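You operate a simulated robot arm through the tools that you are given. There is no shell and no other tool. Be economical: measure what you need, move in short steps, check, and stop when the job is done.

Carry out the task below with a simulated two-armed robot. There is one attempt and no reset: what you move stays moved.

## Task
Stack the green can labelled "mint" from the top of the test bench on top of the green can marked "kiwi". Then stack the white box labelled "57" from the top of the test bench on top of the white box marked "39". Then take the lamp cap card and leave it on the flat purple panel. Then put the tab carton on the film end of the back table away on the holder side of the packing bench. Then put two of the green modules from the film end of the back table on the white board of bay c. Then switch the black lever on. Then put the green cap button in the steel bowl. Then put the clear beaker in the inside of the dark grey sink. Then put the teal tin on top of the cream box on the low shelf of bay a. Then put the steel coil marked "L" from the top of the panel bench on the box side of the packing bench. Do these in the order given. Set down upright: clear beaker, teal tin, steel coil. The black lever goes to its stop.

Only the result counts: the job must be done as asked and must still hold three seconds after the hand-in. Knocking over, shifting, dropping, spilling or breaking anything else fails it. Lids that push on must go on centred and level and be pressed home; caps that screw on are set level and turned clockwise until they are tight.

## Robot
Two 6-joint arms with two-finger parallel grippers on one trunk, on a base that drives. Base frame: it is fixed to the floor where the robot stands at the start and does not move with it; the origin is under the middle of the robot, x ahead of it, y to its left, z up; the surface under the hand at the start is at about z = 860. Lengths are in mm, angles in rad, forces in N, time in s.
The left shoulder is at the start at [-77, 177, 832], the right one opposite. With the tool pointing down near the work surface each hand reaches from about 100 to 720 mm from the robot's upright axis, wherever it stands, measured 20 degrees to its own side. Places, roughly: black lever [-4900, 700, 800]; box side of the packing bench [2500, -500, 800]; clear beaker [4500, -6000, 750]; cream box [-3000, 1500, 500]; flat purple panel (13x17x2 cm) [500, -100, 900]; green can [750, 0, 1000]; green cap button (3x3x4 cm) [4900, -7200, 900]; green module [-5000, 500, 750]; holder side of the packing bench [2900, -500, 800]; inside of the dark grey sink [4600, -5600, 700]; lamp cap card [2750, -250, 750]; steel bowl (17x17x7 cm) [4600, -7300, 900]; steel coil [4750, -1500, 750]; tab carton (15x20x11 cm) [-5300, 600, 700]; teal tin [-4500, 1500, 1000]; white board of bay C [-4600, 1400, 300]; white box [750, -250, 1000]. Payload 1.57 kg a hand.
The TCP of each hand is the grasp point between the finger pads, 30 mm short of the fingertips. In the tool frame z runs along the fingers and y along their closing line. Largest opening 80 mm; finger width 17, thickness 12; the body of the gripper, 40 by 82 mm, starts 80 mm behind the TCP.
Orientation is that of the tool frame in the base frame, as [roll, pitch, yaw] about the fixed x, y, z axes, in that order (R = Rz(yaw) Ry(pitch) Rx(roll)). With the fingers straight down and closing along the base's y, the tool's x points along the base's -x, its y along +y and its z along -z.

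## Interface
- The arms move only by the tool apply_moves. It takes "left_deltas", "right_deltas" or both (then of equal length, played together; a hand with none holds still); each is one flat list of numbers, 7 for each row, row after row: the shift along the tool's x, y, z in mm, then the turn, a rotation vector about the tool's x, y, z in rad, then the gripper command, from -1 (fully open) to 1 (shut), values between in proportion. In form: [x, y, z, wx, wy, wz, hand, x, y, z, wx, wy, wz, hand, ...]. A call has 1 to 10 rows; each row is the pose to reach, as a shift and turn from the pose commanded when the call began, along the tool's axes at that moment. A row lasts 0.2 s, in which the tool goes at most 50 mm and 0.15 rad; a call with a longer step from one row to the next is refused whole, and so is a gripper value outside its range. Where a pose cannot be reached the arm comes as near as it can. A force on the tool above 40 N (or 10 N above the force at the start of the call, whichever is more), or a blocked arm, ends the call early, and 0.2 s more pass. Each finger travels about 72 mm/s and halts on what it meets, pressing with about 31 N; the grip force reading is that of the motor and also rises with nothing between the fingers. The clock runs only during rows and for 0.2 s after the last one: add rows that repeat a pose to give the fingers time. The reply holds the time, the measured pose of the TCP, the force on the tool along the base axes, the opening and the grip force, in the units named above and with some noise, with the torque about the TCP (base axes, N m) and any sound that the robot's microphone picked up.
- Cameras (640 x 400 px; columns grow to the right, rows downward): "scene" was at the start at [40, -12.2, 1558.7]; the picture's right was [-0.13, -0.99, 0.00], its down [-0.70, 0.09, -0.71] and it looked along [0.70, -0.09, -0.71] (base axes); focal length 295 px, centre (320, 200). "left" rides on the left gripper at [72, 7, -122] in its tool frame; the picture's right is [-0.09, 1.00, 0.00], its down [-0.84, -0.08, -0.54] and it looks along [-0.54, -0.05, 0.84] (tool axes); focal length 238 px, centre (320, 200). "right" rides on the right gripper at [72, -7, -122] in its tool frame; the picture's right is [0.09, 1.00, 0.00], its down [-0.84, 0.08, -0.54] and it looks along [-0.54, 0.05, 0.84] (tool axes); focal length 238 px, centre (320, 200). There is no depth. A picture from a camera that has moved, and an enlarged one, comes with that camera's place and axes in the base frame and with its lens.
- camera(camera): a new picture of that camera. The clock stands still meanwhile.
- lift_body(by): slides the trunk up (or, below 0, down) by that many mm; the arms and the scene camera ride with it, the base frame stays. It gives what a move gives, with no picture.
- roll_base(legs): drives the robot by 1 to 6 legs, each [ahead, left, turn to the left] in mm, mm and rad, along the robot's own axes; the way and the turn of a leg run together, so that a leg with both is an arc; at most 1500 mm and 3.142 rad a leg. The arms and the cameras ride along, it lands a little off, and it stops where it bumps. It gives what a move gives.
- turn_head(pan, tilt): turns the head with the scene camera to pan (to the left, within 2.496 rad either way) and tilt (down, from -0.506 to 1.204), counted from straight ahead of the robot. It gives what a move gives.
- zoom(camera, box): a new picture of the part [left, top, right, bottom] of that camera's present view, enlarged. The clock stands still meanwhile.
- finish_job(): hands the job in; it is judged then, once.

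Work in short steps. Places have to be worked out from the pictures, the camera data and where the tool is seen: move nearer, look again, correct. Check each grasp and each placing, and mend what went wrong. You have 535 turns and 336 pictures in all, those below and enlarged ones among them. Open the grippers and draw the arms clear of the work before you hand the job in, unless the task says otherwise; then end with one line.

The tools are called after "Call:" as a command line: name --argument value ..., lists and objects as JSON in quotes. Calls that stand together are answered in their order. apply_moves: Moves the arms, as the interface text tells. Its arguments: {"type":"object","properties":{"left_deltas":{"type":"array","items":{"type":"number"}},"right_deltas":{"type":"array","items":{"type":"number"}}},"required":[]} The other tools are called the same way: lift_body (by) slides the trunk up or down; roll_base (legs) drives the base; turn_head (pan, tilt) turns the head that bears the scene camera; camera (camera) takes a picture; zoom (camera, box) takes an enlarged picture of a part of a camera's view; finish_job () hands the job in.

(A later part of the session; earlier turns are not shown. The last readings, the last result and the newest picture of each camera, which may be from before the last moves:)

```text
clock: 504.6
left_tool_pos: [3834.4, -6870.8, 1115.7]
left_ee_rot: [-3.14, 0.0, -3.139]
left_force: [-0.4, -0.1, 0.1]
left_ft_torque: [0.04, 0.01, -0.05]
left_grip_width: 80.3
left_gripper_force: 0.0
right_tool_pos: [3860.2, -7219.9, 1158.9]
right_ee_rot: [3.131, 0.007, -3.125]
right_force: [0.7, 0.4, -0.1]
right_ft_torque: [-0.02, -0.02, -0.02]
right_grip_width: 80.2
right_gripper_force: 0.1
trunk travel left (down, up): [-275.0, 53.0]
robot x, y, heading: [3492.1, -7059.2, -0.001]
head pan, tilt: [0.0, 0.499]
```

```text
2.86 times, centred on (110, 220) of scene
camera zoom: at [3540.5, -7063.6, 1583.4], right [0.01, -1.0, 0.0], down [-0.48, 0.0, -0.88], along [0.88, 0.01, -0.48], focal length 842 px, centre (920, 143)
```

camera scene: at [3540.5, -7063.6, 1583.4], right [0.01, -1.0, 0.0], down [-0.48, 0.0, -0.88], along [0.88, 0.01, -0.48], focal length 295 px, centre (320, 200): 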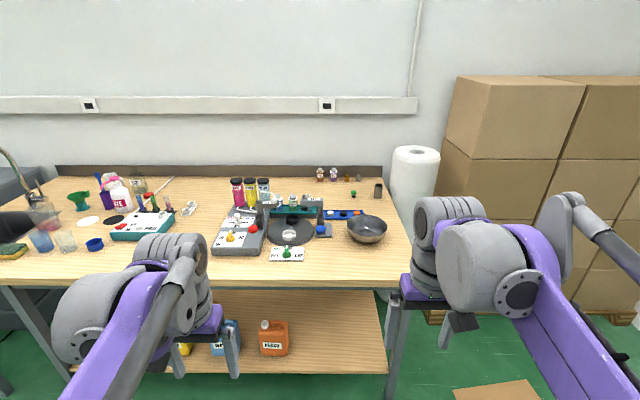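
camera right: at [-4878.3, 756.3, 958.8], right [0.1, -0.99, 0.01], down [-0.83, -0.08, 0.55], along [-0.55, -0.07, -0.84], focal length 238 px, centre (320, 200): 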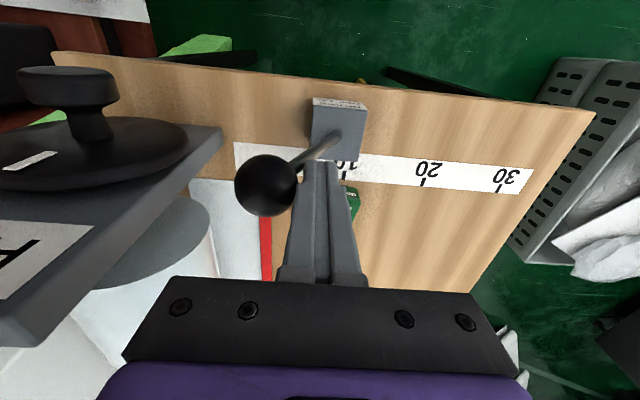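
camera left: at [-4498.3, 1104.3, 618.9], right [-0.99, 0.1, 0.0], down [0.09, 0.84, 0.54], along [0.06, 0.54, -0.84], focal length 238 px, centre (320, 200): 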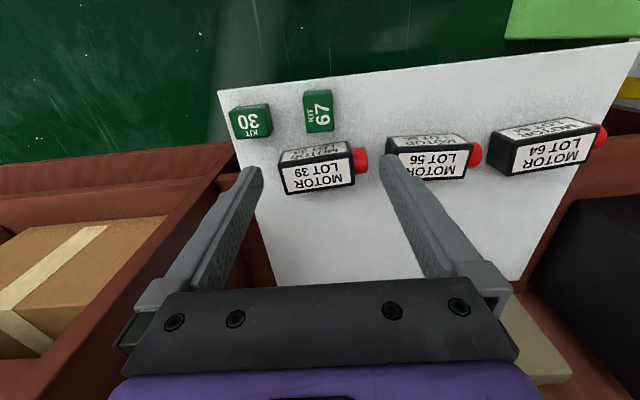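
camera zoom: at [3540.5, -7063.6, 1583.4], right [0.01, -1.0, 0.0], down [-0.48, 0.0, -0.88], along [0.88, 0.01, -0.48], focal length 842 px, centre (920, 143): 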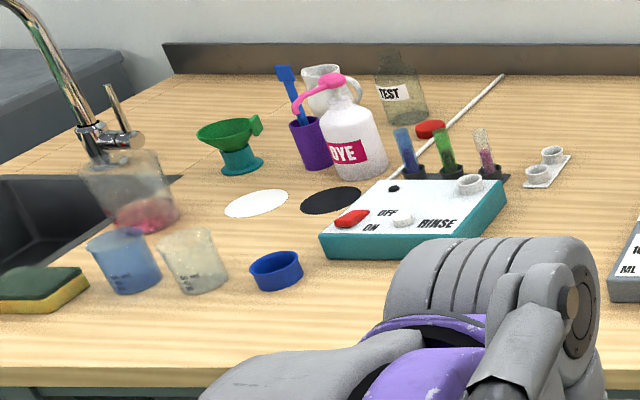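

The green cap button (≈(4890,-7236)) is too deep to reach from the front; I'll stand at the bench's right end, angled. Tuck the right hand and drive there.

Call:
apply_moves --right_deltas '[40, 0, 0, 0, 0, 0, -1, 80, 0, 0, 0, 0, 0, -1, 120, 0, 0, 0, 0, 0, -1]'

Call:
roll_base --legs '[[0, -640, 0], [400, 0, 0], [0, 0, 0.4]]'

Call:
turn_head --pan -0.1 --tilt 0.6

Call:
camera --camera "scene"

```text
clock: 505.4
left_tool_pos: [3832.6, -6870.3, 1117.4]
left_ee_rot: [-3.141, 0.0, -3.141]
left_force: [-0.2, -0.1, -0.4]
left_ft_torque: [-0.04, -0.02, 0.05]
left_grip_width: 80.1
left_gripper_force: 0.1
right_tool_pos: [3738.5, -7222.6, 1156.8]
right_ee_rot: [3.131, 0.007, -3.127]
right_force: [0.0, 0.0, -1.0]
right_ft_torque: [0.02, 0.0, -0.02]
right_grip_width: 80.2
right_gripper_force: 0.1
trunk travel left (down, up): [-275.0, 53.0]
robot x, y, heading: [3491.6, -7063.1, 0.01]
head pan, tilt: [0.0, 0.499]
```

```text
clock: 514.8
left_tool_pos: [4140.4, -7391.9, 1115.3]
left_ee_rot: [3.141, 0.001, -2.739]
left_force: [0.3, 0.4, 0.1]
left_ft_torque: [0.0, 0.0, 0.01]
left_grip_width: 80.2
left_gripper_force: 0.1
right_tool_pos: [4189.7, -7751.0, 1157.2]
right_ee_rot: [3.13, 0.006, -2.725]
right_force: [-0.3, -0.5, -0.1]
right_ft_torque: [-0.01, 0.01, 0.01]
right_grip_width: 80.0
right_gripper_force: 0.1
trunk travel left (down, up): [-275.0, 53.0]
robot x, y, heading: [3897.0, -7702.1, 0.407]
head pan, tilt: [0.0, 0.499]
```

```text
clock: 515.4
left_tool_pos: [4139.9, -7390.7, 1115.0]
left_ee_rot: [-3.14, 0.002, -2.737]
left_force: [0.6, -0.4, -0.2]
left_ft_torque: [0.03, -0.01, 0.01]
left_grip_width: 80.1
left_gripper_force: 0.0
right_tool_pos: [4190.6, -7752.2, 1157.9]
right_ee_rot: [3.132, 0.009, -2.725]
right_force: [0.3, 0.2, 0.3]
right_ft_torque: [0.02, 0.01, -0.02]
right_grip_width: 80.0
right_gripper_force: 0.0
trunk travel left (down, up): [-275.0, 53.0]
robot x, y, heading: [3899.8, -7699.2, 0.41]
head pan, tilt: [-0.099, 0.6]
```

```text
195 pictures are left
camera scene: at [3945.1, -7692.6, 1574.4], right [0.3, -0.95, 0.0], down [-0.54, -0.17, -0.83], along [0.79, 0.25, -0.56], focal length 295 px, centre (320, 200)
```

scene: 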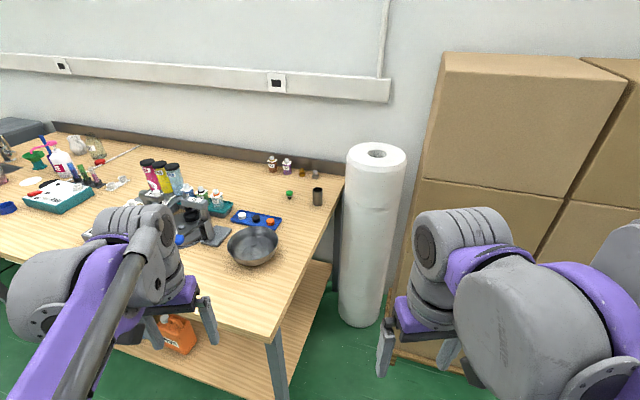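

Stand at about (4450,-7740): clear of bench corner, roll and boxes. Drive there.

Call:
roll_base --legs '[[488, -257, 0.04]]'

Call:
turn_head --pan 0.35 --tilt 0.85

Call:
camera --camera "scene"

Call:
camera --camera "left"

```text
clock: 518.6
left_tool_pos: [4679.4, -7415.0, 1117.4]
left_ee_rot: [3.141, -0.001, -2.7]
left_force: [0.7, -0.5, -0.7]
left_ft_torque: [0.01, 0.02, -0.03]
left_grip_width: 80.0
left_gripper_force: 0.1
right_tool_pos: [4743.8, -7772.7, 1158.0]
right_ee_rot: [3.131, 0.007, -2.688]
right_force: [0.3, 0.0, 0.5]
right_ft_torque: [0.02, 0.01, 0.04]
right_grip_width: 79.8
right_gripper_force: 0.0
trunk travel left (down, up): [-275.0, 53.0]
robot x, y, heading: [4449.0, -7730.3, 0.447]
head pan, tilt: [-0.099, 0.6]
```

```text
clock: 519.5
left_tool_pos: [4678.7, -7415.9, 1116.6]
left_ee_rot: [-3.141, 0.0, -2.704]
left_force: [0.5, -0.1, -0.7]
left_ft_torque: [0.0, 0.02, -0.01]
left_grip_width: 79.7
left_gripper_force: 0.0
right_tool_pos: [4742.2, -7772.1, 1157.6]
right_ee_rot: [3.131, 0.007, -2.687]
right_force: [-0.2, 0.3, 0.3]
right_ft_torque: [-0.01, -0.01, -0.01]
right_grip_width: 79.8
right_gripper_force: 0.2
trunk travel left (down, up): [-275.0, 53.0]
robot x, y, heading: [4448.0, -7733.6, 0.444]
head pan, tilt: [0.351, 0.85]
```

```text
194 pictures are left
camera scene: at [4466.6, -7697.2, 1553.5], right [0.71, -0.7, 0.0], down [-0.53, -0.54, -0.66], along [0.46, 0.47, -0.75], focal length 295 px, centre (320, 200)
```

scene: 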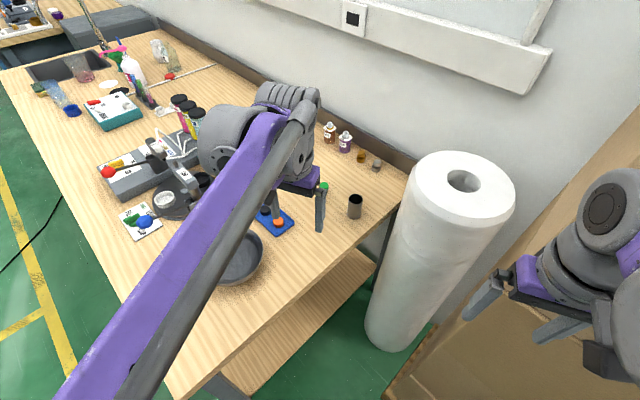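

```text
193 pictures are left
camera left: at [4611.6, -7440.7, 1238.2], right [-0.34, 0.94, 0.0], down [0.79, 0.29, 0.54], along [0.51, 0.18, -0.84], focal length 238 px, centre (320, 200)
```

left: 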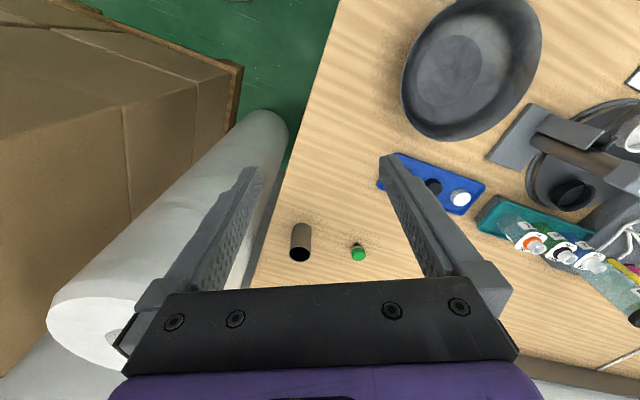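

Button at ≈(4915,-7244). Raise the trunk 50 mm for better low reach and bring the left hand near.

Call:
lift_body --by 50

Call:
apply_moves --left_deltas '[-38, 7, 25, 0, 0, 0, -1, -76, 14, 50, 0, 0, 0, -1, -114, 21, 75, 0, 0, 0, -1, -152, 28, 100, 0, 0, 0, -1, -190, 35, 125, 0, 0, 0, -1, -228, 43, 150, 0, 0, 0, -1, -262, 50, 175, 0, 0, 0, -1]'

Call:
camera --camera "left"

```text
clock: 520.4
left_tool_pos: [4679.1, -7414.5, 1167.1]
left_ee_rot: [-3.141, -0.001, -2.702]
left_force: [-0.9, 0.3, 0.3]
left_ft_torque: [0.05, -0.01, -0.02]
left_grip_width: 80.1
left_gripper_force: 0.0
right_tool_pos: [4742.9, -7772.1, 1207.6]
right_ee_rot: [3.132, 0.006, -2.688]
right_force: [0.3, 0.1, 0.3]
right_ft_torque: [0.03, -0.03, 0.01]
right_grip_width: 80.1
right_gripper_force: 0.1
trunk travel left (down, up): [-325.0, 3.0]
robot x, y, heading: [4449.2, -7732.4, 0.442]
head pan, tilt: [0.351, 0.85]
```

```text
clock: 522.0
left_tool_pos: [4896.1, -7255.0, 991.0]
left_ee_rot: [-3.141, -0.002, -2.702]
left_force: [-0.1, -0.5, -0.9]
left_ft_torque: [0.03, -0.01, -0.01]
left_grip_width: 80.1
left_gripper_force: 0.0
right_tool_pos: [4744.3, -7771.5, 1207.8]
right_ee_rot: [3.133, 0.007, -2.686]
right_force: [0.0, 0.2, 1.2]
right_ft_torque: [0.02, 0.01, 0.0]
right_grip_width: 79.9
right_gripper_force: 0.1
trunk travel left (down, up): [-325.0, 3.0]
robot x, y, heading: [4446.9, -7735.0, 0.447]
head pan, tilt: [0.351, 0.85]
```

```text
192 pictures are left
camera left: at [4828.6, -7281.2, 1112.0], right [-0.34, 0.94, 0.0], down [0.79, 0.29, 0.54], along [0.51, 0.18, -0.84], focal length 238 px, centre (320, 200)
```

left: 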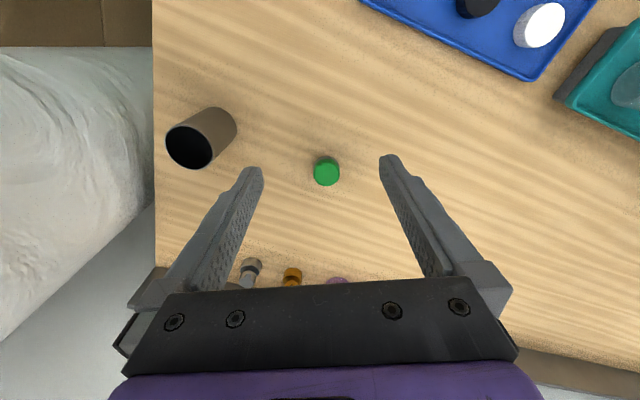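

Call:
apply_moves --left_deltas '[-16, 1, 20, 0, 0, 0, -0.5, -32, 2, 45, 0, 0, 0, -0.5]'

Call:
camera --camera "left"

```text
clock: 522.6
left_tool_pos: [4924.4, -7241.8, 944.3]
left_ee_rot: [-3.142, -0.001, -2.703]
left_force: [0.3, -0.7, 0.2]
left_ft_torque: [-0.01, 0.02, -0.02]
left_grip_width: 60.0
left_gripper_force: 0.0
right_tool_pos: [4745.0, -7771.6, 1206.8]
right_ee_rot: [3.13, 0.007, -2.687]
right_force: [-0.7, 0.6, 0.6]
right_ft_torque: [0.0, -0.01, -0.05]
right_grip_width: 80.0
right_gripper_force: 0.1
trunk travel left (down, up): [-325.0, 3.0]
robot x, y, heading: [4451.8, -7733.1, 0.443]
head pan, tilt: [0.351, 0.85]
```

```text
191 pictures are left
camera left: at [4856.2, -7267.2, 1067.1], right [-0.34, 0.94, 0.0], down [0.79, 0.29, 0.54], along [0.51, 0.18, -0.84], focal length 238 px, centre (320, 200)
```

left: 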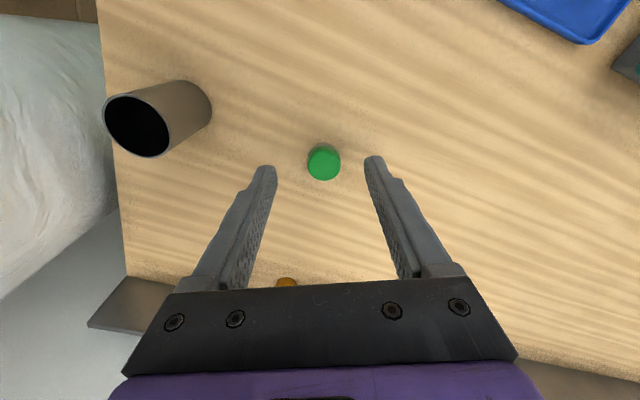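

Call:
apply_moves --left_deltas '[-2, 1, 20, 0, 0, 0, -0.5, -3, 1, 38, 0, 0, 0, -0.5]'

Call:
camera --camera "left"

Call:
zoom --camera "scene" --box '[240, 140, 380, 240]'

```text
clock: 523.2
left_tool_pos: [4925.6, -7240.2, 907.1]
left_ee_rot: [-3.14, 0.0, -2.701]
left_force: [1.0, -0.2, -0.4]
left_ft_torque: [0.02, 0.01, -0.01]
left_grip_width: 59.9
left_gripper_force: 0.0
right_tool_pos: [4743.2, -7773.1, 1208.2]
right_ee_rot: [3.132, 0.007, -2.688]
right_force: [-0.3, 0.9, 0.1]
right_ft_torque: [0.03, 0.01, 0.0]
right_grip_width: 80.1
right_gripper_force: 0.1
trunk travel left (down, up): [-325.0, 3.0]
robot x, y, heading: [4447.0, -7731.9, 0.439]
head pan, tilt: [0.351, 0.85]
```

```text
190 pictures are left
camera left: at [4858.0, -7265.9, 1029.4], right [-0.34, 0.94, 0.0], down [0.79, 0.29, 0.54], along [0.51, 0.18, -0.84], focal length 238 px, centre (320, 200)
```

left: 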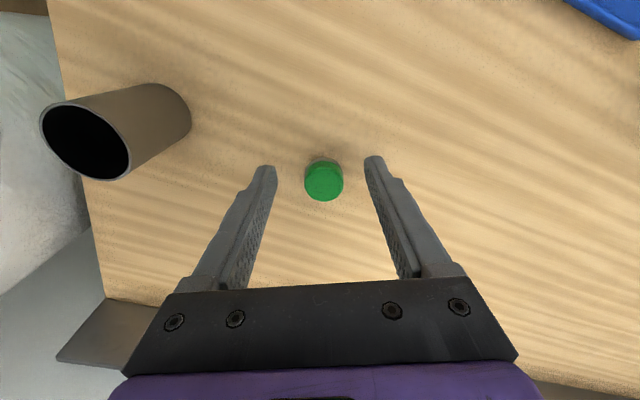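

```text
4.00 times, centred on (310, 190) of scene
camera zoom: at [4464.8, -7698.1, 1606.4], right [0.71, -0.7, 0.0], down [-0.53, -0.54, -0.66], along [0.46, 0.47, -0.75], focal length 1179 px, centre (360, 240)
```

zoom: 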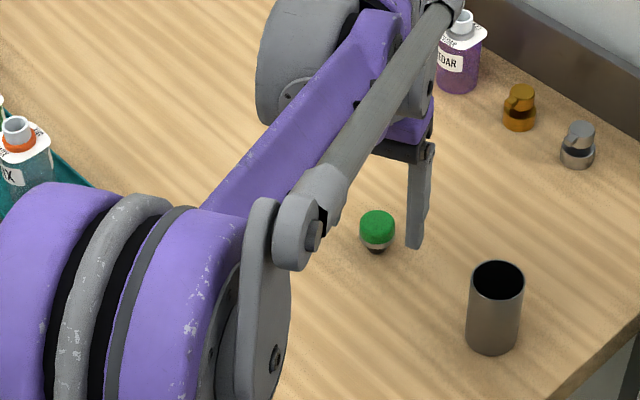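

The button top is nearer z≈880; correct 8 mm forward and lower further.

Call:
apply_moves --left_deltas '[-8, 0, 9, 0, 0, 0, -0.5, -8, 0, 18, 0, 0, 0, -0.5]'

Call:
camera --camera "left"

```text
clock: 523.8
left_tool_pos: [4933.0, -7236.4, 890.2]
left_ee_rot: [3.141, -0.001, -2.702]
left_force: [-1.1, -0.8, 0.1]
left_ft_torque: [0.01, -0.01, 0.0]
left_grip_width: 59.8
left_gripper_force: 0.0
right_tool_pos: [4743.3, -7772.7, 1207.8]
right_ee_rot: [3.131, 0.007, -2.688]
right_force: [-0.1, -0.3, 0.0]
right_ft_torque: [-0.03, -0.01, 0.01]
right_grip_width: 80.1
right_gripper_force: 0.1
trunk travel left (down, up): [-325.0, 3.0]
robot x, y, heading: [4444.8, -7732.1, 0.449]
head pan, tilt: [0.351, 0.85]
```

```text
188 pictures are left
camera left: at [4864.6, -7262.9, 1011.6], right [-0.34, 0.94, 0.0], down [0.79, 0.29, 0.54], along [0.51, 0.18, -0.84], focal length 238 px, centre (320, 200)
```

left: 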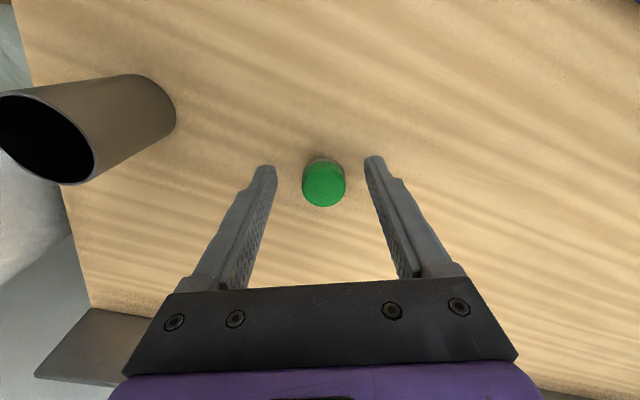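

Call:
apply_moves --left_deltas '[-2, 0, 5, 0, 0, 0, -0.5, -2, 0, 11, 0, 0, 0, -0.5, -2, 0, 11, 0, 0, 0, 0.5, -2, 0, 11, 0, 0, 0, 1, -2, 0, 11, 0, 0, 0, 1]'

Call:
camera --camera "left"

```text
clock: 525.0
left_tool_pos: [4933.4, -7236.7, 878.6]
left_ee_rot: [-3.14, 0.0, -2.702]
left_force: [0.3, -0.5, 0.0]
left_ft_torque: [0.01, 0.06, 0.0]
left_grip_width: 27.9
left_gripper_force: 31.2
right_tool_pos: [4743.5, -7772.6, 1208.1]
right_ee_rot: [3.131, 0.008, -2.689]
right_force: [-0.3, 0.0, 0.5]
right_ft_torque: [0.01, -0.01, -0.02]
right_grip_width: 80.0
right_gripper_force: 0.0
trunk travel left (down, up): [-325.0, 3.0]
robot x, y, heading: [4450.2, -7734.2, 0.443]
head pan, tilt: [0.351, 0.85]
```

```text
187 pictures are left
camera left: at [4866.7, -7262.3, 1000.7], right [-0.34, 0.94, 0.0], down [0.79, 0.29, 0.54], along [0.51, 0.18, -0.84], focal length 238 px, centre (320, 200)
```

left: 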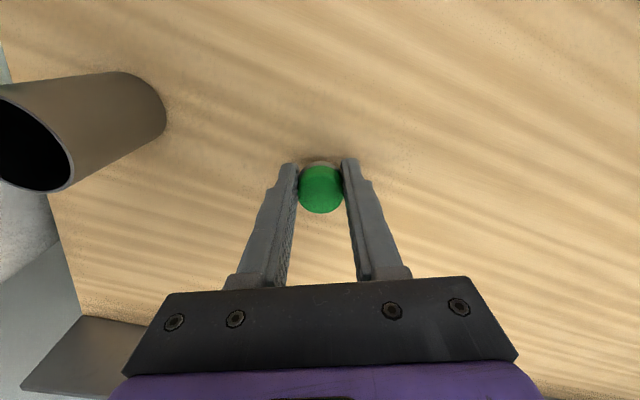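

Gripped (28 mm). Lift and carry over to above the bowl (≈(4563,-7256)).

Call:
apply_moves --left_deltas '[0, 0, -45, 0, 0, 0, 1, 0, 0, -90, 0, 0, 0, 1, 0, 0, -125, 0, 0, 0, 1]'

Call:
apply_moves --left_deltas '[43, 17, 0, 0, 0, 0, 1, 86, 35, 0, 0, 0, 0, 1, 129, 53, 0, 0, 0, 0, 1, 172, 70, 0, 0, 0, 0, 1, 215, 88, 0, 0, 0, 0, 1, 258, 105, 0, 0, 0, 0, 1, 300, 123, 0, 0, 0, 0, 1, 343, 140, 0, 0, 0, 0, 1]'

Call:
camera --camera "left"

Call:
camera --camera "scene"

```text
clock: 525.8
left_tool_pos: [4934.2, -7236.9, 1004.6]
left_ee_rot: [3.141, 0.0, -2.703]
left_force: [0.7, 0.6, -0.3]
left_ft_torque: [-0.01, -0.01, -0.01]
left_grip_width: 28.0
left_gripper_force: 30.9
right_tool_pos: [4743.4, -7772.2, 1206.8]
right_ee_rot: [3.131, 0.008, -2.688]
right_force: [0.1, 0.0, 0.4]
right_ft_torque: [0.02, 0.01, 0.01]
right_grip_width: 80.1
right_gripper_force: 0.1
trunk travel left (down, up): [-325.0, 3.0]
robot x, y, heading: [4447.0, -7731.8, 0.445]
head pan, tilt: [0.351, 0.85]
```

```text
clock: 527.6
left_tool_pos: [4562.8, -7257.1, 1005.3]
left_ee_rot: [3.141, -0.002, -2.701]
left_force: [-0.2, 0.6, -1.3]
left_ft_torque: [-0.01, -0.01, 0.0]
left_grip_width: 27.9
left_gripper_force: 30.8
right_tool_pos: [4741.3, -7773.5, 1207.4]
right_ee_rot: [3.132, 0.007, -2.689]
right_force: [-0.6, -0.2, 0.7]
right_ft_torque: [-0.03, -0.04, 0.03]
right_grip_width: 79.9
right_gripper_force: 0.1
trunk travel left (down, up): [-325.0, 3.0]
robot x, y, heading: [4449.0, -7734.9, 0.448]
head pan, tilt: [0.351, 0.85]
```

```text
186 pictures are left
camera left: at [4495.3, -7282.7, 1126.5], right [-0.34, 0.94, 0.0], down [0.79, 0.29, 0.54], along [0.51, 0.18, -0.84], focal length 238 px, centre (320, 200)
```

left: 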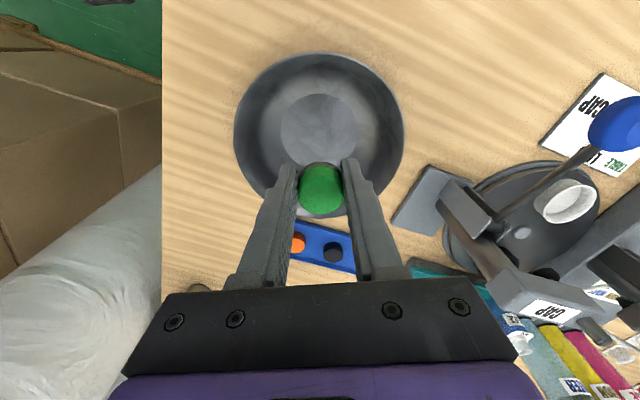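

```text
185 pictures are left
camera scene: at [4463.4, -7698.9, 1606.3], right [0.71, -0.7, 0.0], down [-0.52, -0.54, -0.66], along [0.46, 0.47, -0.75], focal length 295 px, centre (320, 200)
```

scene: 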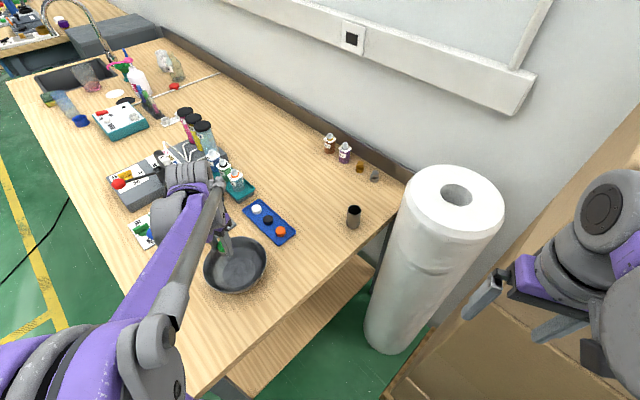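

Centred over the bowl. Lower into it.

Call:
apply_moves --left_deltas '[0, 0, 40, 0, 0, 0, 1, 0, 0, 80, 0, 0, 0, 1, 0, 0, 108, 0, 0, 0, 1]'

Call:
apply_moves --left_deltas '[0, 0, 3, 0, 0, 0, 1, 0, 0, 6, 0, 0, 0, 1, 0, 0, 9, 0, 0, 0, 1]'

```text
clock: 528.4
left_tool_pos: [4565.2, -7254.3, 896.4]
left_ee_rot: [-3.141, -0.002, -2.702]
left_force: [-0.1, -1.1, 0.5]
left_ft_torque: [0.0, 0.01, -0.05]
left_grip_width: 27.7
left_gripper_force: 30.9
right_tool_pos: [4743.4, -7772.6, 1207.5]
right_ee_rot: [3.132, 0.008, -2.689]
right_force: [0.3, -0.4, 0.2]
right_ft_torque: [0.01, -0.04, 0.01]
right_grip_width: 80.1
right_gripper_force: 0.1
trunk travel left (down, up): [-325.0, 3.0]
robot x, y, heading: [4447.7, -7729.6, 0.445]
head pan, tilt: [0.351, 0.85]
```

```text
clock: 529.2
left_tool_pos: [4564.8, -7254.8, 887.6]
left_ee_rot: [-3.141, 0.0, -2.703]
left_force: [-0.5, 0.5, -0.2]
left_ft_torque: [0.04, -0.03, 0.02]
left_grip_width: 28.0
left_gripper_force: 30.8
right_tool_pos: [4744.1, -7772.4, 1207.8]
right_ee_rot: [3.131, 0.007, -2.688]
right_force: [0.0, 1.2, -0.4]
right_ft_torque: [0.0, -0.01, 0.02]
right_grip_width: 80.2
right_gripper_force: 0.1
trunk travel left (down, up): [-325.0, 3.0]
robot x, y, heading: [4448.6, -7733.4, 0.445]
head pan, tilt: [0.351, 0.85]
```

Call:
apply_moves --left_deltas '[0, 0, 2, 0, 0, 0, 1, 0, 0, 4, 0, 0, 0, 1, 0, 0, 6, 0, 0, 0, 1]'

Call:
camera --camera "left"

```text
clock: 530.0
left_tool_pos: [4564.2, -7256.3, 882.3]
left_ee_rot: [3.14, 0.001, -2.7]
left_force: [-0.2, 4.6, 33.4]
left_ft_torque: [0.19, -0.17, -0.01]
left_grip_width: 28.3
left_gripper_force: 31.0
right_tool_pos: [4743.0, -7774.0, 1208.2]
right_ee_rot: [3.131, 0.009, -2.687]
right_force: [-0.1, 0.4, 0.8]
right_ft_torque: [0.0, 0.0, -0.02]
right_grip_width: 80.2
right_gripper_force: 0.1
trunk travel left (down, up): [-325.0, 3.0]
robot x, y, heading: [4450.2, -7734.1, 0.446]
head pan, tilt: [0.351, 0.85]
```

```text
184 pictures are left
camera left: at [4496.7, -7282.2, 1004.5], right [-0.34, 0.94, 0.0], down [0.79, 0.29, 0.54], along [0.51, 0.19, -0.84], focal length 238 px, centre (320, 200)
```

left: 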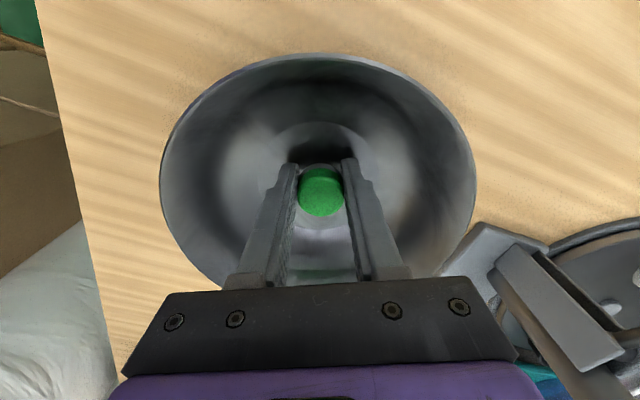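

Contact with the bowl floor. Unload, release, and lift out.

Call:
apply_moves --left_deltas '[0, 0, -2, 0, 0, 0, 1, 0, 0, -2, 0, 0, 0, 0.2, 0, 0, -2, 0, 0, 0, -0.1, 0, 0, -2, 0, 0, 0, -0.1, 0, 0, -40, 0, 0, 0, -0.1, 0, 0, -85, 0, 0, 0, -0.1, 0, 0, -130, 0, 0, 0, -0.1, 0, 0, -175, 0, 0, 0, -1]'

Call:
camera --camera "left"

```text
clock: 531.8
left_tool_pos: [4564.1, -7256.2, 1058.3]
left_ee_rot: [3.141, 0.0, -2.702]
left_force: [0.5, -0.3, -0.1]
left_ft_torque: [-0.03, 0.02, -0.02]
left_grip_width: 80.2
left_gripper_force: 0.1
right_tool_pos: [4744.1, -7774.2, 1208.5]
right_ee_rot: [3.131, 0.007, -2.687]
right_force: [1.0, -0.6, 0.0]
right_ft_torque: [0.03, -0.02, -0.03]
right_grip_width: 80.0
right_gripper_force: 0.1
trunk travel left (down, up): [-325.0, 3.0]
robot x, y, heading: [4448.9, -7732.8, 0.443]
head pan, tilt: [0.351, 0.85]
```

```text
183 pictures are left
camera left: at [4496.8, -7282.3, 1179.8], right [-0.34, 0.94, 0.0], down [0.79, 0.29, 0.54], along [0.51, 0.19, -0.84], focal length 238 px, centre (320, 200)
```

left: 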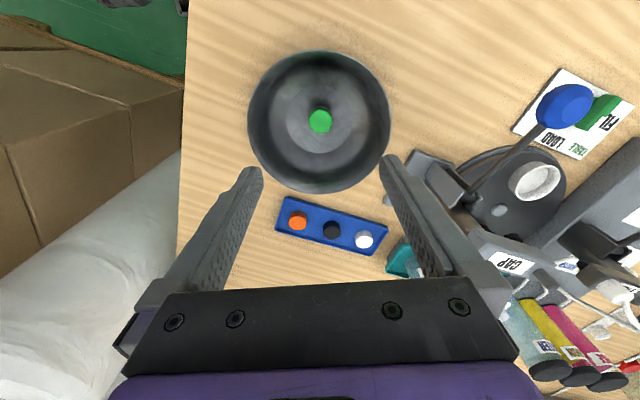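

Button is in the bowl. Raise the hand, back away from the bench end, and face the sink area.

Call:
apply_moves --left_deltas '[0, 0, -40, 0, 0, 0, -1, 0, 0, -80, 0, 0, 0, -1, 40, 0, -95, 0, 0, 0, -1, 80, 0, -95, 0, 0, 0, -1]'

Call:
roll_base --legs '[[-490, 257, -0.04], [0, 0, -0.405], [-150, 0, 0], [0, 1500, 0], [0, 320, 0]]'

Call:
turn_head --pan 0 --tilt 0.6

Call:
camera --camera "scene"

```text
clock: 532.8
left_tool_pos: [4491.3, -7291.3, 1151.1]
left_ee_rot: [3.141, 0.0, -2.702]
left_force: [-0.1, 0.4, 0.5]
left_ft_torque: [0.02, 0.0, 0.01]
left_grip_width: 80.3
left_gripper_force: 0.1
right_tool_pos: [4741.1, -7774.3, 1206.1]
right_ee_rot: [3.132, 0.008, -2.688]
right_force: [-0.5, -0.3, -0.6]
right_ft_torque: [0.0, 0.02, 0.03]
right_grip_width: 79.7
right_gripper_force: 0.1
trunk travel left (down, up): [-325.0, 3.0]
robot x, y, heading: [4447.5, -7736.7, 0.444]
head pan, tilt: [0.351, 0.85]
```

```text
clock: 554.1
left_tool_pos: [3959.2, -5494.0, 1152.3]
left_ee_rot: [3.141, 0.001, -3.136]
left_force: [0.0, 0.3, -0.1]
left_ft_torque: [0.01, 0.0, 0.02]
left_grip_width: 80.1
left_gripper_force: 0.1
right_tool_pos: [3982.9, -6037.9, 1207.2]
right_ee_rot: [3.131, 0.007, -3.123]
right_force: [0.3, -0.2, 0.2]
right_ft_torque: [0.0, -0.01, -0.02]
right_grip_width: 80.1
right_gripper_force: 0.1
trunk travel left (down, up): [-325.0, 3.0]
robot x, y, heading: [3732.7, -5876.5, 0.008]
head pan, tilt: [0.351, 0.85]
```

```text
clock: 554.9
left_tool_pos: [3958.9, -5493.5, 1151.8]
left_ee_rot: [-3.141, 0.001, -3.137]
left_force: [-0.3, 1.0, 0.5]
left_ft_torque: [0.01, 0.01, -0.01]
left_grip_width: 80.2
left_gripper_force: 0.0
right_tool_pos: [3982.5, -6037.2, 1208.0]
right_ee_rot: [3.132, 0.008, -3.122]
right_force: [0.5, -0.5, 0.1]
right_ft_torque: [-0.02, 0.0, -0.02]
right_grip_width: 80.0
right_gripper_force: 0.1
trunk travel left (down, up): [-325.0, 3.0]
robot x, y, heading: [3734.4, -5877.7, 0.01]
head pan, tilt: [0.0, 0.6]
```

```text
182 pictures are left
camera scene: at [3778.0, -5879.7, 1627.2], right [0.01, -1.0, 0.0], down [-0.57, -0.01, -0.82], along [0.82, 0.01, -0.57], focal length 295 px, centre (320, 200)
```

scene: 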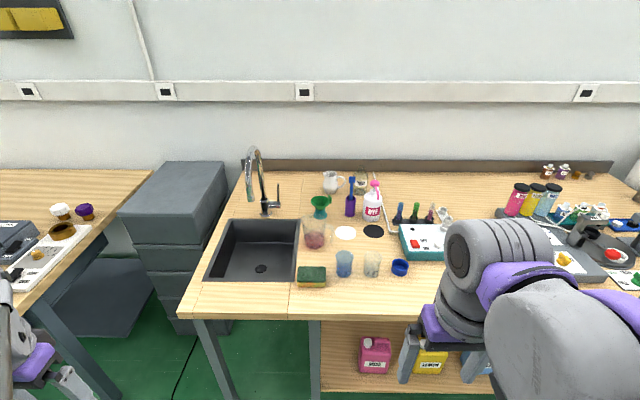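

Call:
zoom --camera "scene" --box '[200, 150, 420, 300]'

```text
2.67 times, centred on (310, 225) of scene
camera zoom: at [3778.0, -5879.7, 1627.2], right [0.01, -1.0, 0.0], down [-0.57, -0.01, -0.82], along [0.82, 0.01, -0.57], focal length 786 px, centre (347, 133)
```

zoom: 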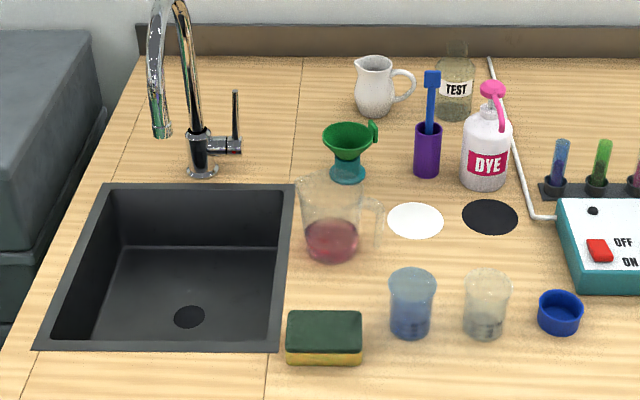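

Clear beaker at ≈(4486,-6053), ~60 mm wide, 77 tall, table z≈840; sink basin x 4452–4780, y -5480…-5789. Drive up to the bench.

Call:
roll_base --legs '[[385, 0, -0.01]]'

Call:
lift_body --by -50

Call:
camera --camera "right"

```text
clock: 557.4
left_tool_pos: [4320.9, -5498.0, 1151.2]
left_ee_rot: [3.141, -0.001, 3.135]
left_force: [1.0, 0.1, -0.3]
left_ft_torque: [0.02, 0.01, 0.01]
left_grip_width: 79.8
left_gripper_force: 0.0
right_tool_pos: [4337.3, -6041.9, 1207.2]
right_ee_rot: [3.132, 0.008, -3.138]
right_force: [-0.3, -0.1, 0.1]
right_ft_torque: [0.01, -0.02, 0.0]
right_grip_width: 80.2
right_gripper_force: 0.0
trunk travel left (down, up): [-325.0, 3.0]
robot x, y, heading: [4090.2, -5874.0, -0.003]
head pan, tilt: [0.0, 0.6]
stopped in leg 1: the robot was blocked; the commanded pose is now the measured one
```

```text
clock: 558.3
left_tool_pos: [4322.3, -5497.9, 1102.2]
left_ee_rot: [3.14, -0.003, 3.131]
left_force: [0.4, -0.2, 0.3]
left_ft_torque: [0.01, 0.02, -0.01]
left_grip_width: 79.8
left_gripper_force: 0.1
right_tool_pos: [4337.3, -6042.1, 1156.9]
right_ee_rot: [3.131, 0.008, -3.138]
right_force: [-0.3, 0.1, -0.2]
right_ft_torque: [-0.02, 0.01, -0.06]
right_grip_width: 79.9
right_gripper_force: 0.0
trunk travel left (down, up): [-275.0, 53.0]
robot x, y, heading: [4087.2, -5876.5, -0.006]
head pan, tilt: [0.0, 0.6]
```

```text
180 pictures are left
camera right: at [4266.0, -6050.9, 1277.8], right [-0.1, 1.0, 0.01], down [0.83, 0.08, 0.55], along [0.54, 0.06, -0.84], focal length 238 px, centre (320, 200)
```

right: 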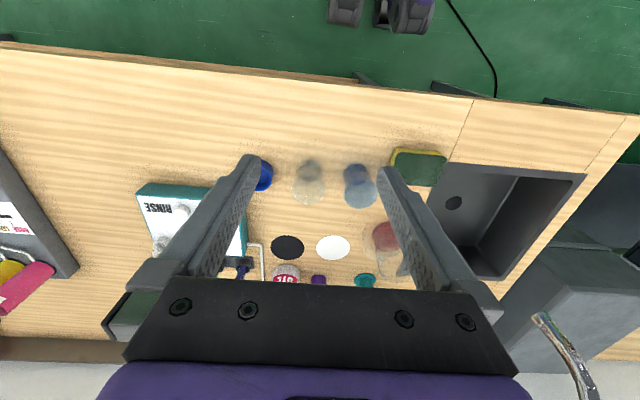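

The base touched the bench (blocked), so back off 15 mm. Then bring the right hand over the clear beaker.

Call:
roll_base --legs '[[-15, 0, 0]]'

Call:
apply_moves --right_deltas '[-30, -1, 28, 0, 0, 0, -1, -60, -2, 56, 0, 0, 0, -1, -90, -3, 84, 0, 0, 0, -1, -120, -4, 112, 0, 0, 0, -1, -155, -5, 137, 0, 0, 0, -1]'

Call:
camera --camera "right"

Call:
camera --camera "scene"

```text
clock: 559.0
left_tool_pos: [4309.0, -5496.6, 1100.6]
left_ee_rot: [3.141, -0.001, 3.131]
left_force: [0.0, 0.5, 0.3]
left_ft_torque: [0.0, 0.0, 0.01]
left_grip_width: 79.8
left_gripper_force: 0.0
right_tool_pos: [4324.5, -6041.3, 1157.4]
right_ee_rot: [3.131, 0.006, -3.139]
right_force: [0.4, -0.2, 0.4]
right_ft_torque: [0.0, 0.03, 0.03]
right_grip_width: 79.8
right_gripper_force: 0.1
trunk travel left (down, up): [-275.0, 53.0]
robot x, y, heading: [4072.8, -5879.9, -0.003]
head pan, tilt: [0.0, 0.6]
```

```text
clock: 560.2
left_tool_pos: [4309.5, -5498.4, 1101.0]
left_ee_rot: [-3.141, -0.002, 3.132]
left_force: [0.1, -1.3, 0.1]
left_ft_torque: [-0.01, 0.02, -0.01]
left_grip_width: 80.0
left_gripper_force: 0.0
right_tool_pos: [4479.9, -6045.1, 1021.5]
right_ee_rot: [3.131, 0.005, -3.139]
right_force: [-0.3, 0.1, -0.9]
right_ft_torque: [0.03, 0.02, 0.01]
right_grip_width: 79.7
right_gripper_force: 0.1
trunk travel left (down, up): [-275.0, 53.0]
robot x, y, heading: [4071.3, -5877.4, -0.006]
head pan, tilt: [0.0, 0.6]
```

```text
179 pictures are left
camera right: at [4408.0, -6054.2, 1140.9], right [-0.1, 1.0, 0.01], down [0.83, 0.08, 0.55], along [0.54, 0.06, -0.84], focal length 238 px, centre (320, 200)
```

right: 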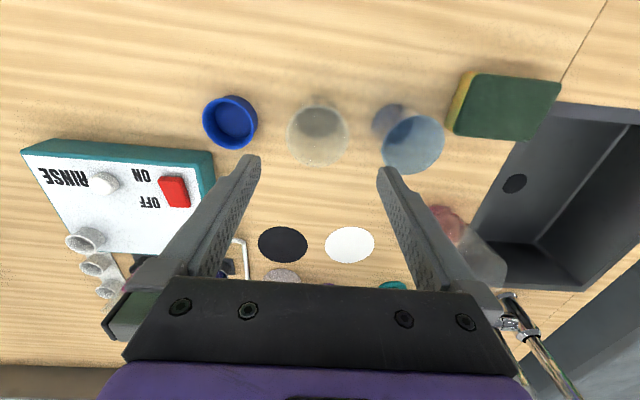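

```text
178 pictures are left
camera scene: at [4123.8, -5880.8, 1574.3], right [0.0, -1.0, 0.0], down [-0.57, 0.0, -0.82], along [0.82, 0.0, -0.57], focal length 295 px, centre (320, 200)
```

scene: 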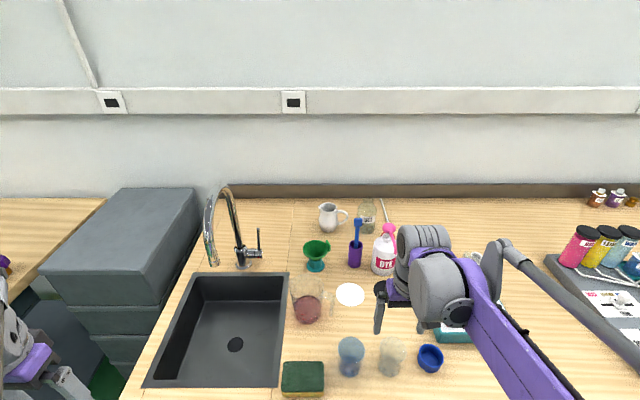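

Aligned over the clear beaker; narrow the opening to 70 mm, descend to z≈892 and look.

Call:
apply_moves --right_deltas '[-1, -1, 0, 0, 0, 0, -0.75, -1, -1, 45, 0, 0, 0, -0.75, -1, -1, 75, 0, 0, 0, -0.75]'

Call:
camera --camera "right"

```text
clock: 561.0
left_tool_pos: [4308.4, -5496.3, 1100.9]
left_ee_rot: [3.14, 0.0, 3.131]
left_force: [-0.1, 0.0, 0.4]
left_ft_torque: [-0.01, -0.03, -0.03]
left_grip_width: 80.0
left_gripper_force: 0.0
right_tool_pos: [4481.1, -6044.7, 945.9]
right_ee_rot: [3.133, 0.007, -3.138]
right_force: [-0.1, -0.6, 0.4]
right_ft_torque: [-0.04, 0.02, -0.01]
right_grip_width: 70.0
right_gripper_force: 0.0
trunk travel left (down, up): [-275.0, 53.0]
robot x, y, heading: [4073.5, -5881.6, -0.003]
head pan, tilt: [0.0, 0.6]
```

```text
177 pictures are left
camera right: at [4408.6, -6054.1, 1066.4], right [-0.1, 1.0, 0.01], down [0.83, 0.08, 0.55], along [0.55, 0.06, -0.84], focal length 238 px, centre (320, 200)
```

right: 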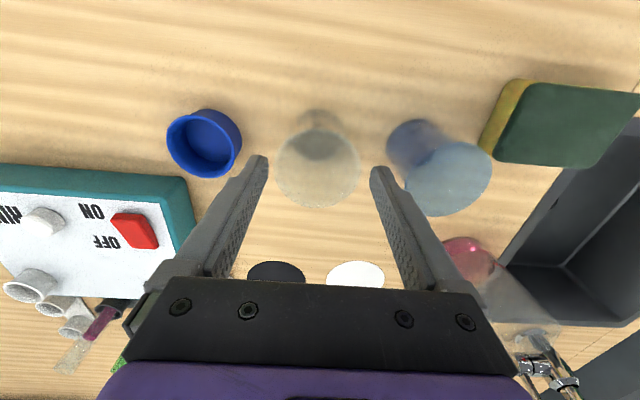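

Call:
apply_moves --right_deltas '[0, -2, 25, 0, 0, 0, -0.75, 0, -2, 53, 0, 0, 0, -0.75, 0, -2, 53, 0, 0, 0, 0, 0, -2, 53, 0, 0, 0, 1, 0, -2, 53, 0, 0, 0, 1]'

Call:
camera --camera "right"

```text
clock: 562.2
left_tool_pos: [4306.3, -5497.3, 1101.6]
left_ee_rot: [-3.141, 0.001, 3.133]
left_force: [-0.3, -0.2, -0.4]
left_ft_torque: [-0.03, 0.0, 0.02]
left_grip_width: 80.4
left_gripper_force: 0.0
right_tool_pos: [4479.9, -6046.8, 894.1]
right_ee_rot: [3.131, 0.007, -3.138]
right_force: [0.9, 0.3, 4.6]
right_ft_torque: [0.04, -0.09, 0.0]
right_grip_width: 60.3
right_gripper_force: 30.3
trunk travel left (down, up): [-275.0, 53.0]
robot x, y, heading: [4072.7, -5876.9, 0.002]
head pan, tilt: [0.0, 0.6]
```

```text
176 pictures are left
camera right: at [4408.3, -6055.5, 1013.8], right [-0.1, 1.0, 0.01], down [0.83, 0.08, 0.55], along [0.55, 0.06, -0.84], focal length 238 px, centre (320, 200)
```

right: 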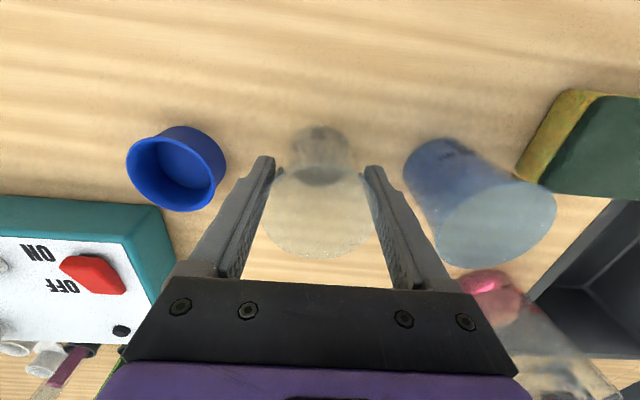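

Gripped. Lift 25 mm and check.

Call:
apply_moves --right_deltas '[0, 0, -8, 0, 0, 0, 1, 0, 0, -25, 0, 0, 0, 1, 0, 0, -60, 0, 0, 0, 1, 0, 0, -100, 0, 0, 0, 1]'

Call:
camera --camera "right"

Call:
zoom --camera "scene" --box '[320, 280, 480, 400]'

```text
clock: 563.2
left_tool_pos: [4307.6, -5497.2, 1100.9]
left_ee_rot: [-3.141, 0.001, 3.131]
left_force: [-0.7, 0.6, 0.4]
left_ft_torque: [-0.01, 0.0, 0.02]
left_grip_width: 80.3
left_gripper_force: 0.1
right_tool_pos: [4480.1, -6047.8, 994.9]
right_ee_rot: [3.13, 0.007, -3.138]
right_force: [0.7, 0.5, -0.1]
right_ft_torque: [0.02, -0.01, 0.04]
right_grip_width: 60.5
right_gripper_force: 31.2
trunk travel left (down, up): [-275.0, 53.0]
robot x, y, heading: [4075.4, -5876.9, -0.0]
head pan, tilt: [0.0, 0.6]
```

```text
175 pictures are left
camera right: at [4408.0, -6056.3, 1113.6], right [-0.1, 1.0, 0.01], down [0.83, 0.08, 0.55], along [0.55, 0.06, -0.84], focal length 238 px, centre (320, 200)
```

right: 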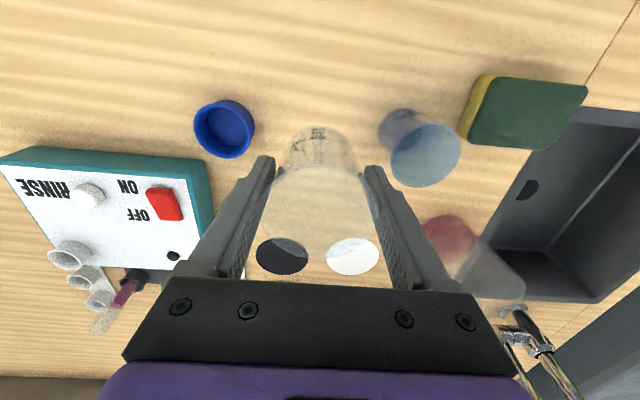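

```text
3.33 times, centred on (400, 340) of scene
camera zoom: at [4121.7, -5880.6, 1574.3], right [0.0, -1.0, 0.0], down [-0.56, 0.0, -0.83], along [0.83, 0.0, -0.56], focal length 983 px, centre (53, -267)
```

zoom: 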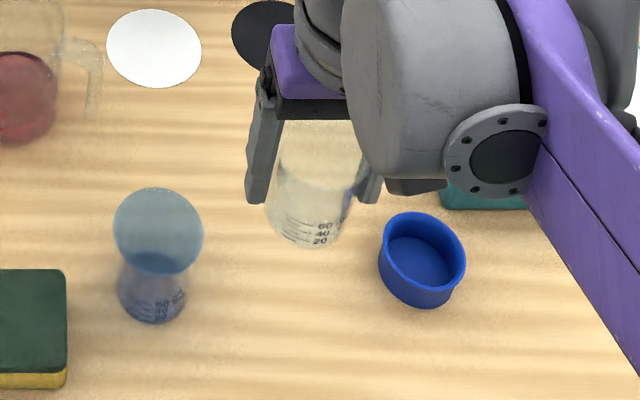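

Held upright. Raise to z≈1065 and drive left so it's in line with the sink.

Call:
apply_moves --right_deltas '[0, 0, -35, 0, 0, 0, 1, 0, 0, -70, 0, 0, 0, 1]'

Call:
roll_base --legs '[[-40, 335, 0]]'

Call:
camera --camera "right"

Call:
camera --camera "scene"

```text
clock: 563.8
left_tool_pos: [4306.4, -5496.5, 1101.3]
left_ee_rot: [3.141, 0.001, 3.131]
left_force: [0.8, -0.4, -0.2]
left_ft_torque: [0.02, -0.02, -0.03]
left_grip_width: 80.2
left_gripper_force: 0.1
right_tool_pos: [4480.1, -6048.6, 1063.6]
right_ee_rot: [3.131, 0.006, -3.138]
right_force: [0.2, 0.3, 0.9]
right_ft_torque: [0.04, 0.0, -0.03]
right_grip_width: 60.3
right_gripper_force: 31.2
trunk travel left (down, up): [-275.0, 53.0]
robot x, y, heading: [4073.1, -5876.9, -0.001]
head pan, tilt: [0.0, 0.6]
```

```text
clock: 567.4
left_tool_pos: [4267.8, -5161.5, 1100.6]
left_ee_rot: [3.141, 0.0, 3.136]
left_force: [-0.7, 0.6, -0.3]
left_ft_torque: [-0.01, -0.01, -0.01]
left_grip_width: 79.9
left_gripper_force: 0.0
right_tool_pos: [4441.4, -5714.4, 1063.1]
right_ee_rot: [3.13, 0.006, -3.134]
right_force: [0.6, 0.1, -0.3]
right_ft_torque: [-0.02, 0.0, 0.01]
right_grip_width: 60.3
right_gripper_force: 30.5
trunk travel left (down, up): [-275.0, 53.0]
robot x, y, heading: [4035.6, -5539.6, 0.0]
head pan, tilt: [0.0, 0.6]
```

```text
173 pictures are left
camera right: at [4369.4, -5722.2, 1183.7], right [-0.1, 1.0, 0.01], down [0.83, 0.08, 0.55], along [0.54, 0.06, -0.84], focal length 238 px, centre (320, 200)
```

right: 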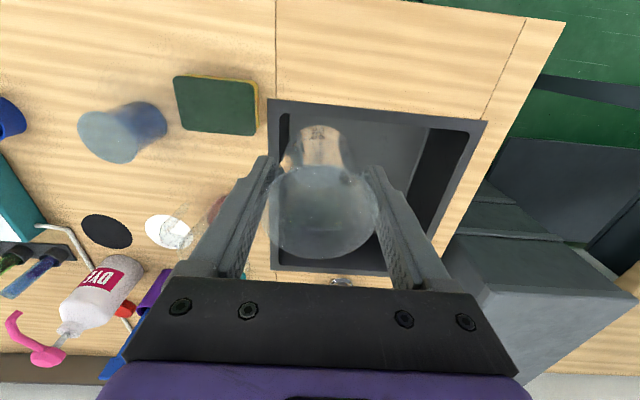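

```text
172 pictures are left
camera scene: at [4083.2, -5546.4, 1574.3], right [0.0, -1.0, 0.0], down [-0.56, 0.0, -0.83], along [0.83, 0.0, -0.56], focal length 295 px, centre (320, 200)
```

scene: 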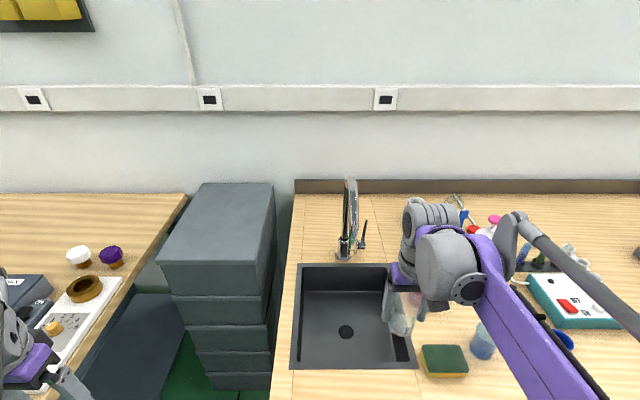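

Target inside the basin at ≈(4555,-5682), clear of the drain and faucet. Move over it.

Call:
apply_moves --right_deltas '[-38, 11, 0, 0, 0, 0, 1, -76, 22, 0, 0, 0, 0, 1, -114, 33, 0, 0, 0, 0, 1, -114, 33, 45, 0, 0, 0, 1, -114, 33, 90, 0, 0, 0, 1, -114, 33, 125, 0, 0, 0, 1]'

Call:
camera --camera "right"

Call:
camera --camera "scene"

```text
clock: 568.8
left_tool_pos: [4267.3, -5163.1, 1101.7]
left_ee_rot: [3.141, 0.001, 3.134]
left_force: [-0.5, -0.6, -0.6]
left_ft_torque: [0.01, -0.01, 0.01]
left_grip_width: 80.1
left_gripper_force: 0.1
right_tool_pos: [4558.0, -5677.0, 939.9]
right_ee_rot: [3.133, 0.006, -3.135]
right_force: [-1.0, -0.3, 0.0]
right_ft_torque: [0.01, -0.03, 0.03]
right_grip_width: 61.0
right_gripper_force: 30.9
trunk travel left (down, up): [-275.0, 53.0]
robot x, y, heading: [4036.1, -5544.4, -0.002]
head pan, tilt: [0.0, 0.6]
```

```text
171 pictures are left
camera right: at [4485.0, -5686.3, 1059.7], right [-0.1, 1.0, 0.01], down [0.83, 0.08, 0.55], along [0.54, 0.06, -0.84], focal length 238 px, centre (320, 200)
```

right: 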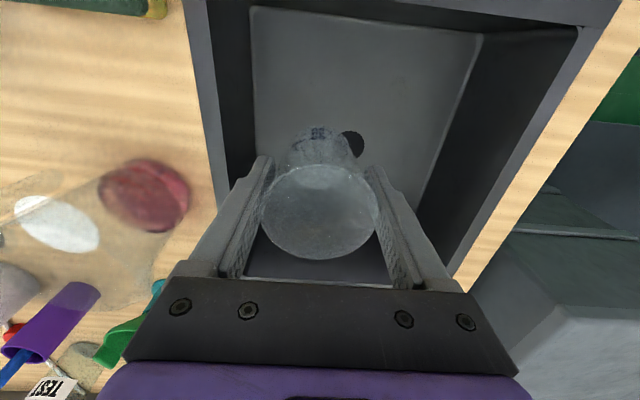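

```text
170 pictures are left
camera scene: at [4083.7, -5546.6, 1574.3], right [0.0, -1.0, 0.0], down [-0.57, 0.0, -0.82], along [0.82, 0.0, -0.57], focal length 295 px, centre (320, 200)
```

scene: 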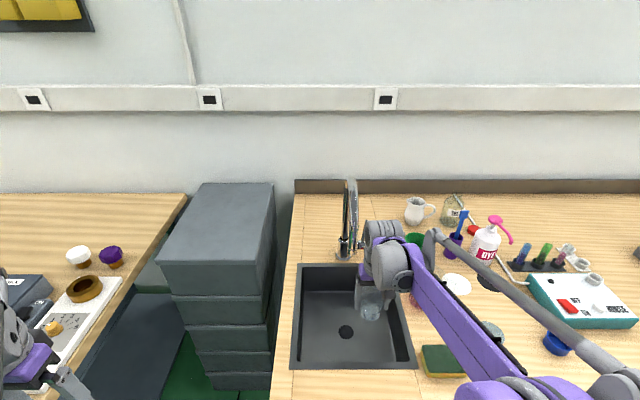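

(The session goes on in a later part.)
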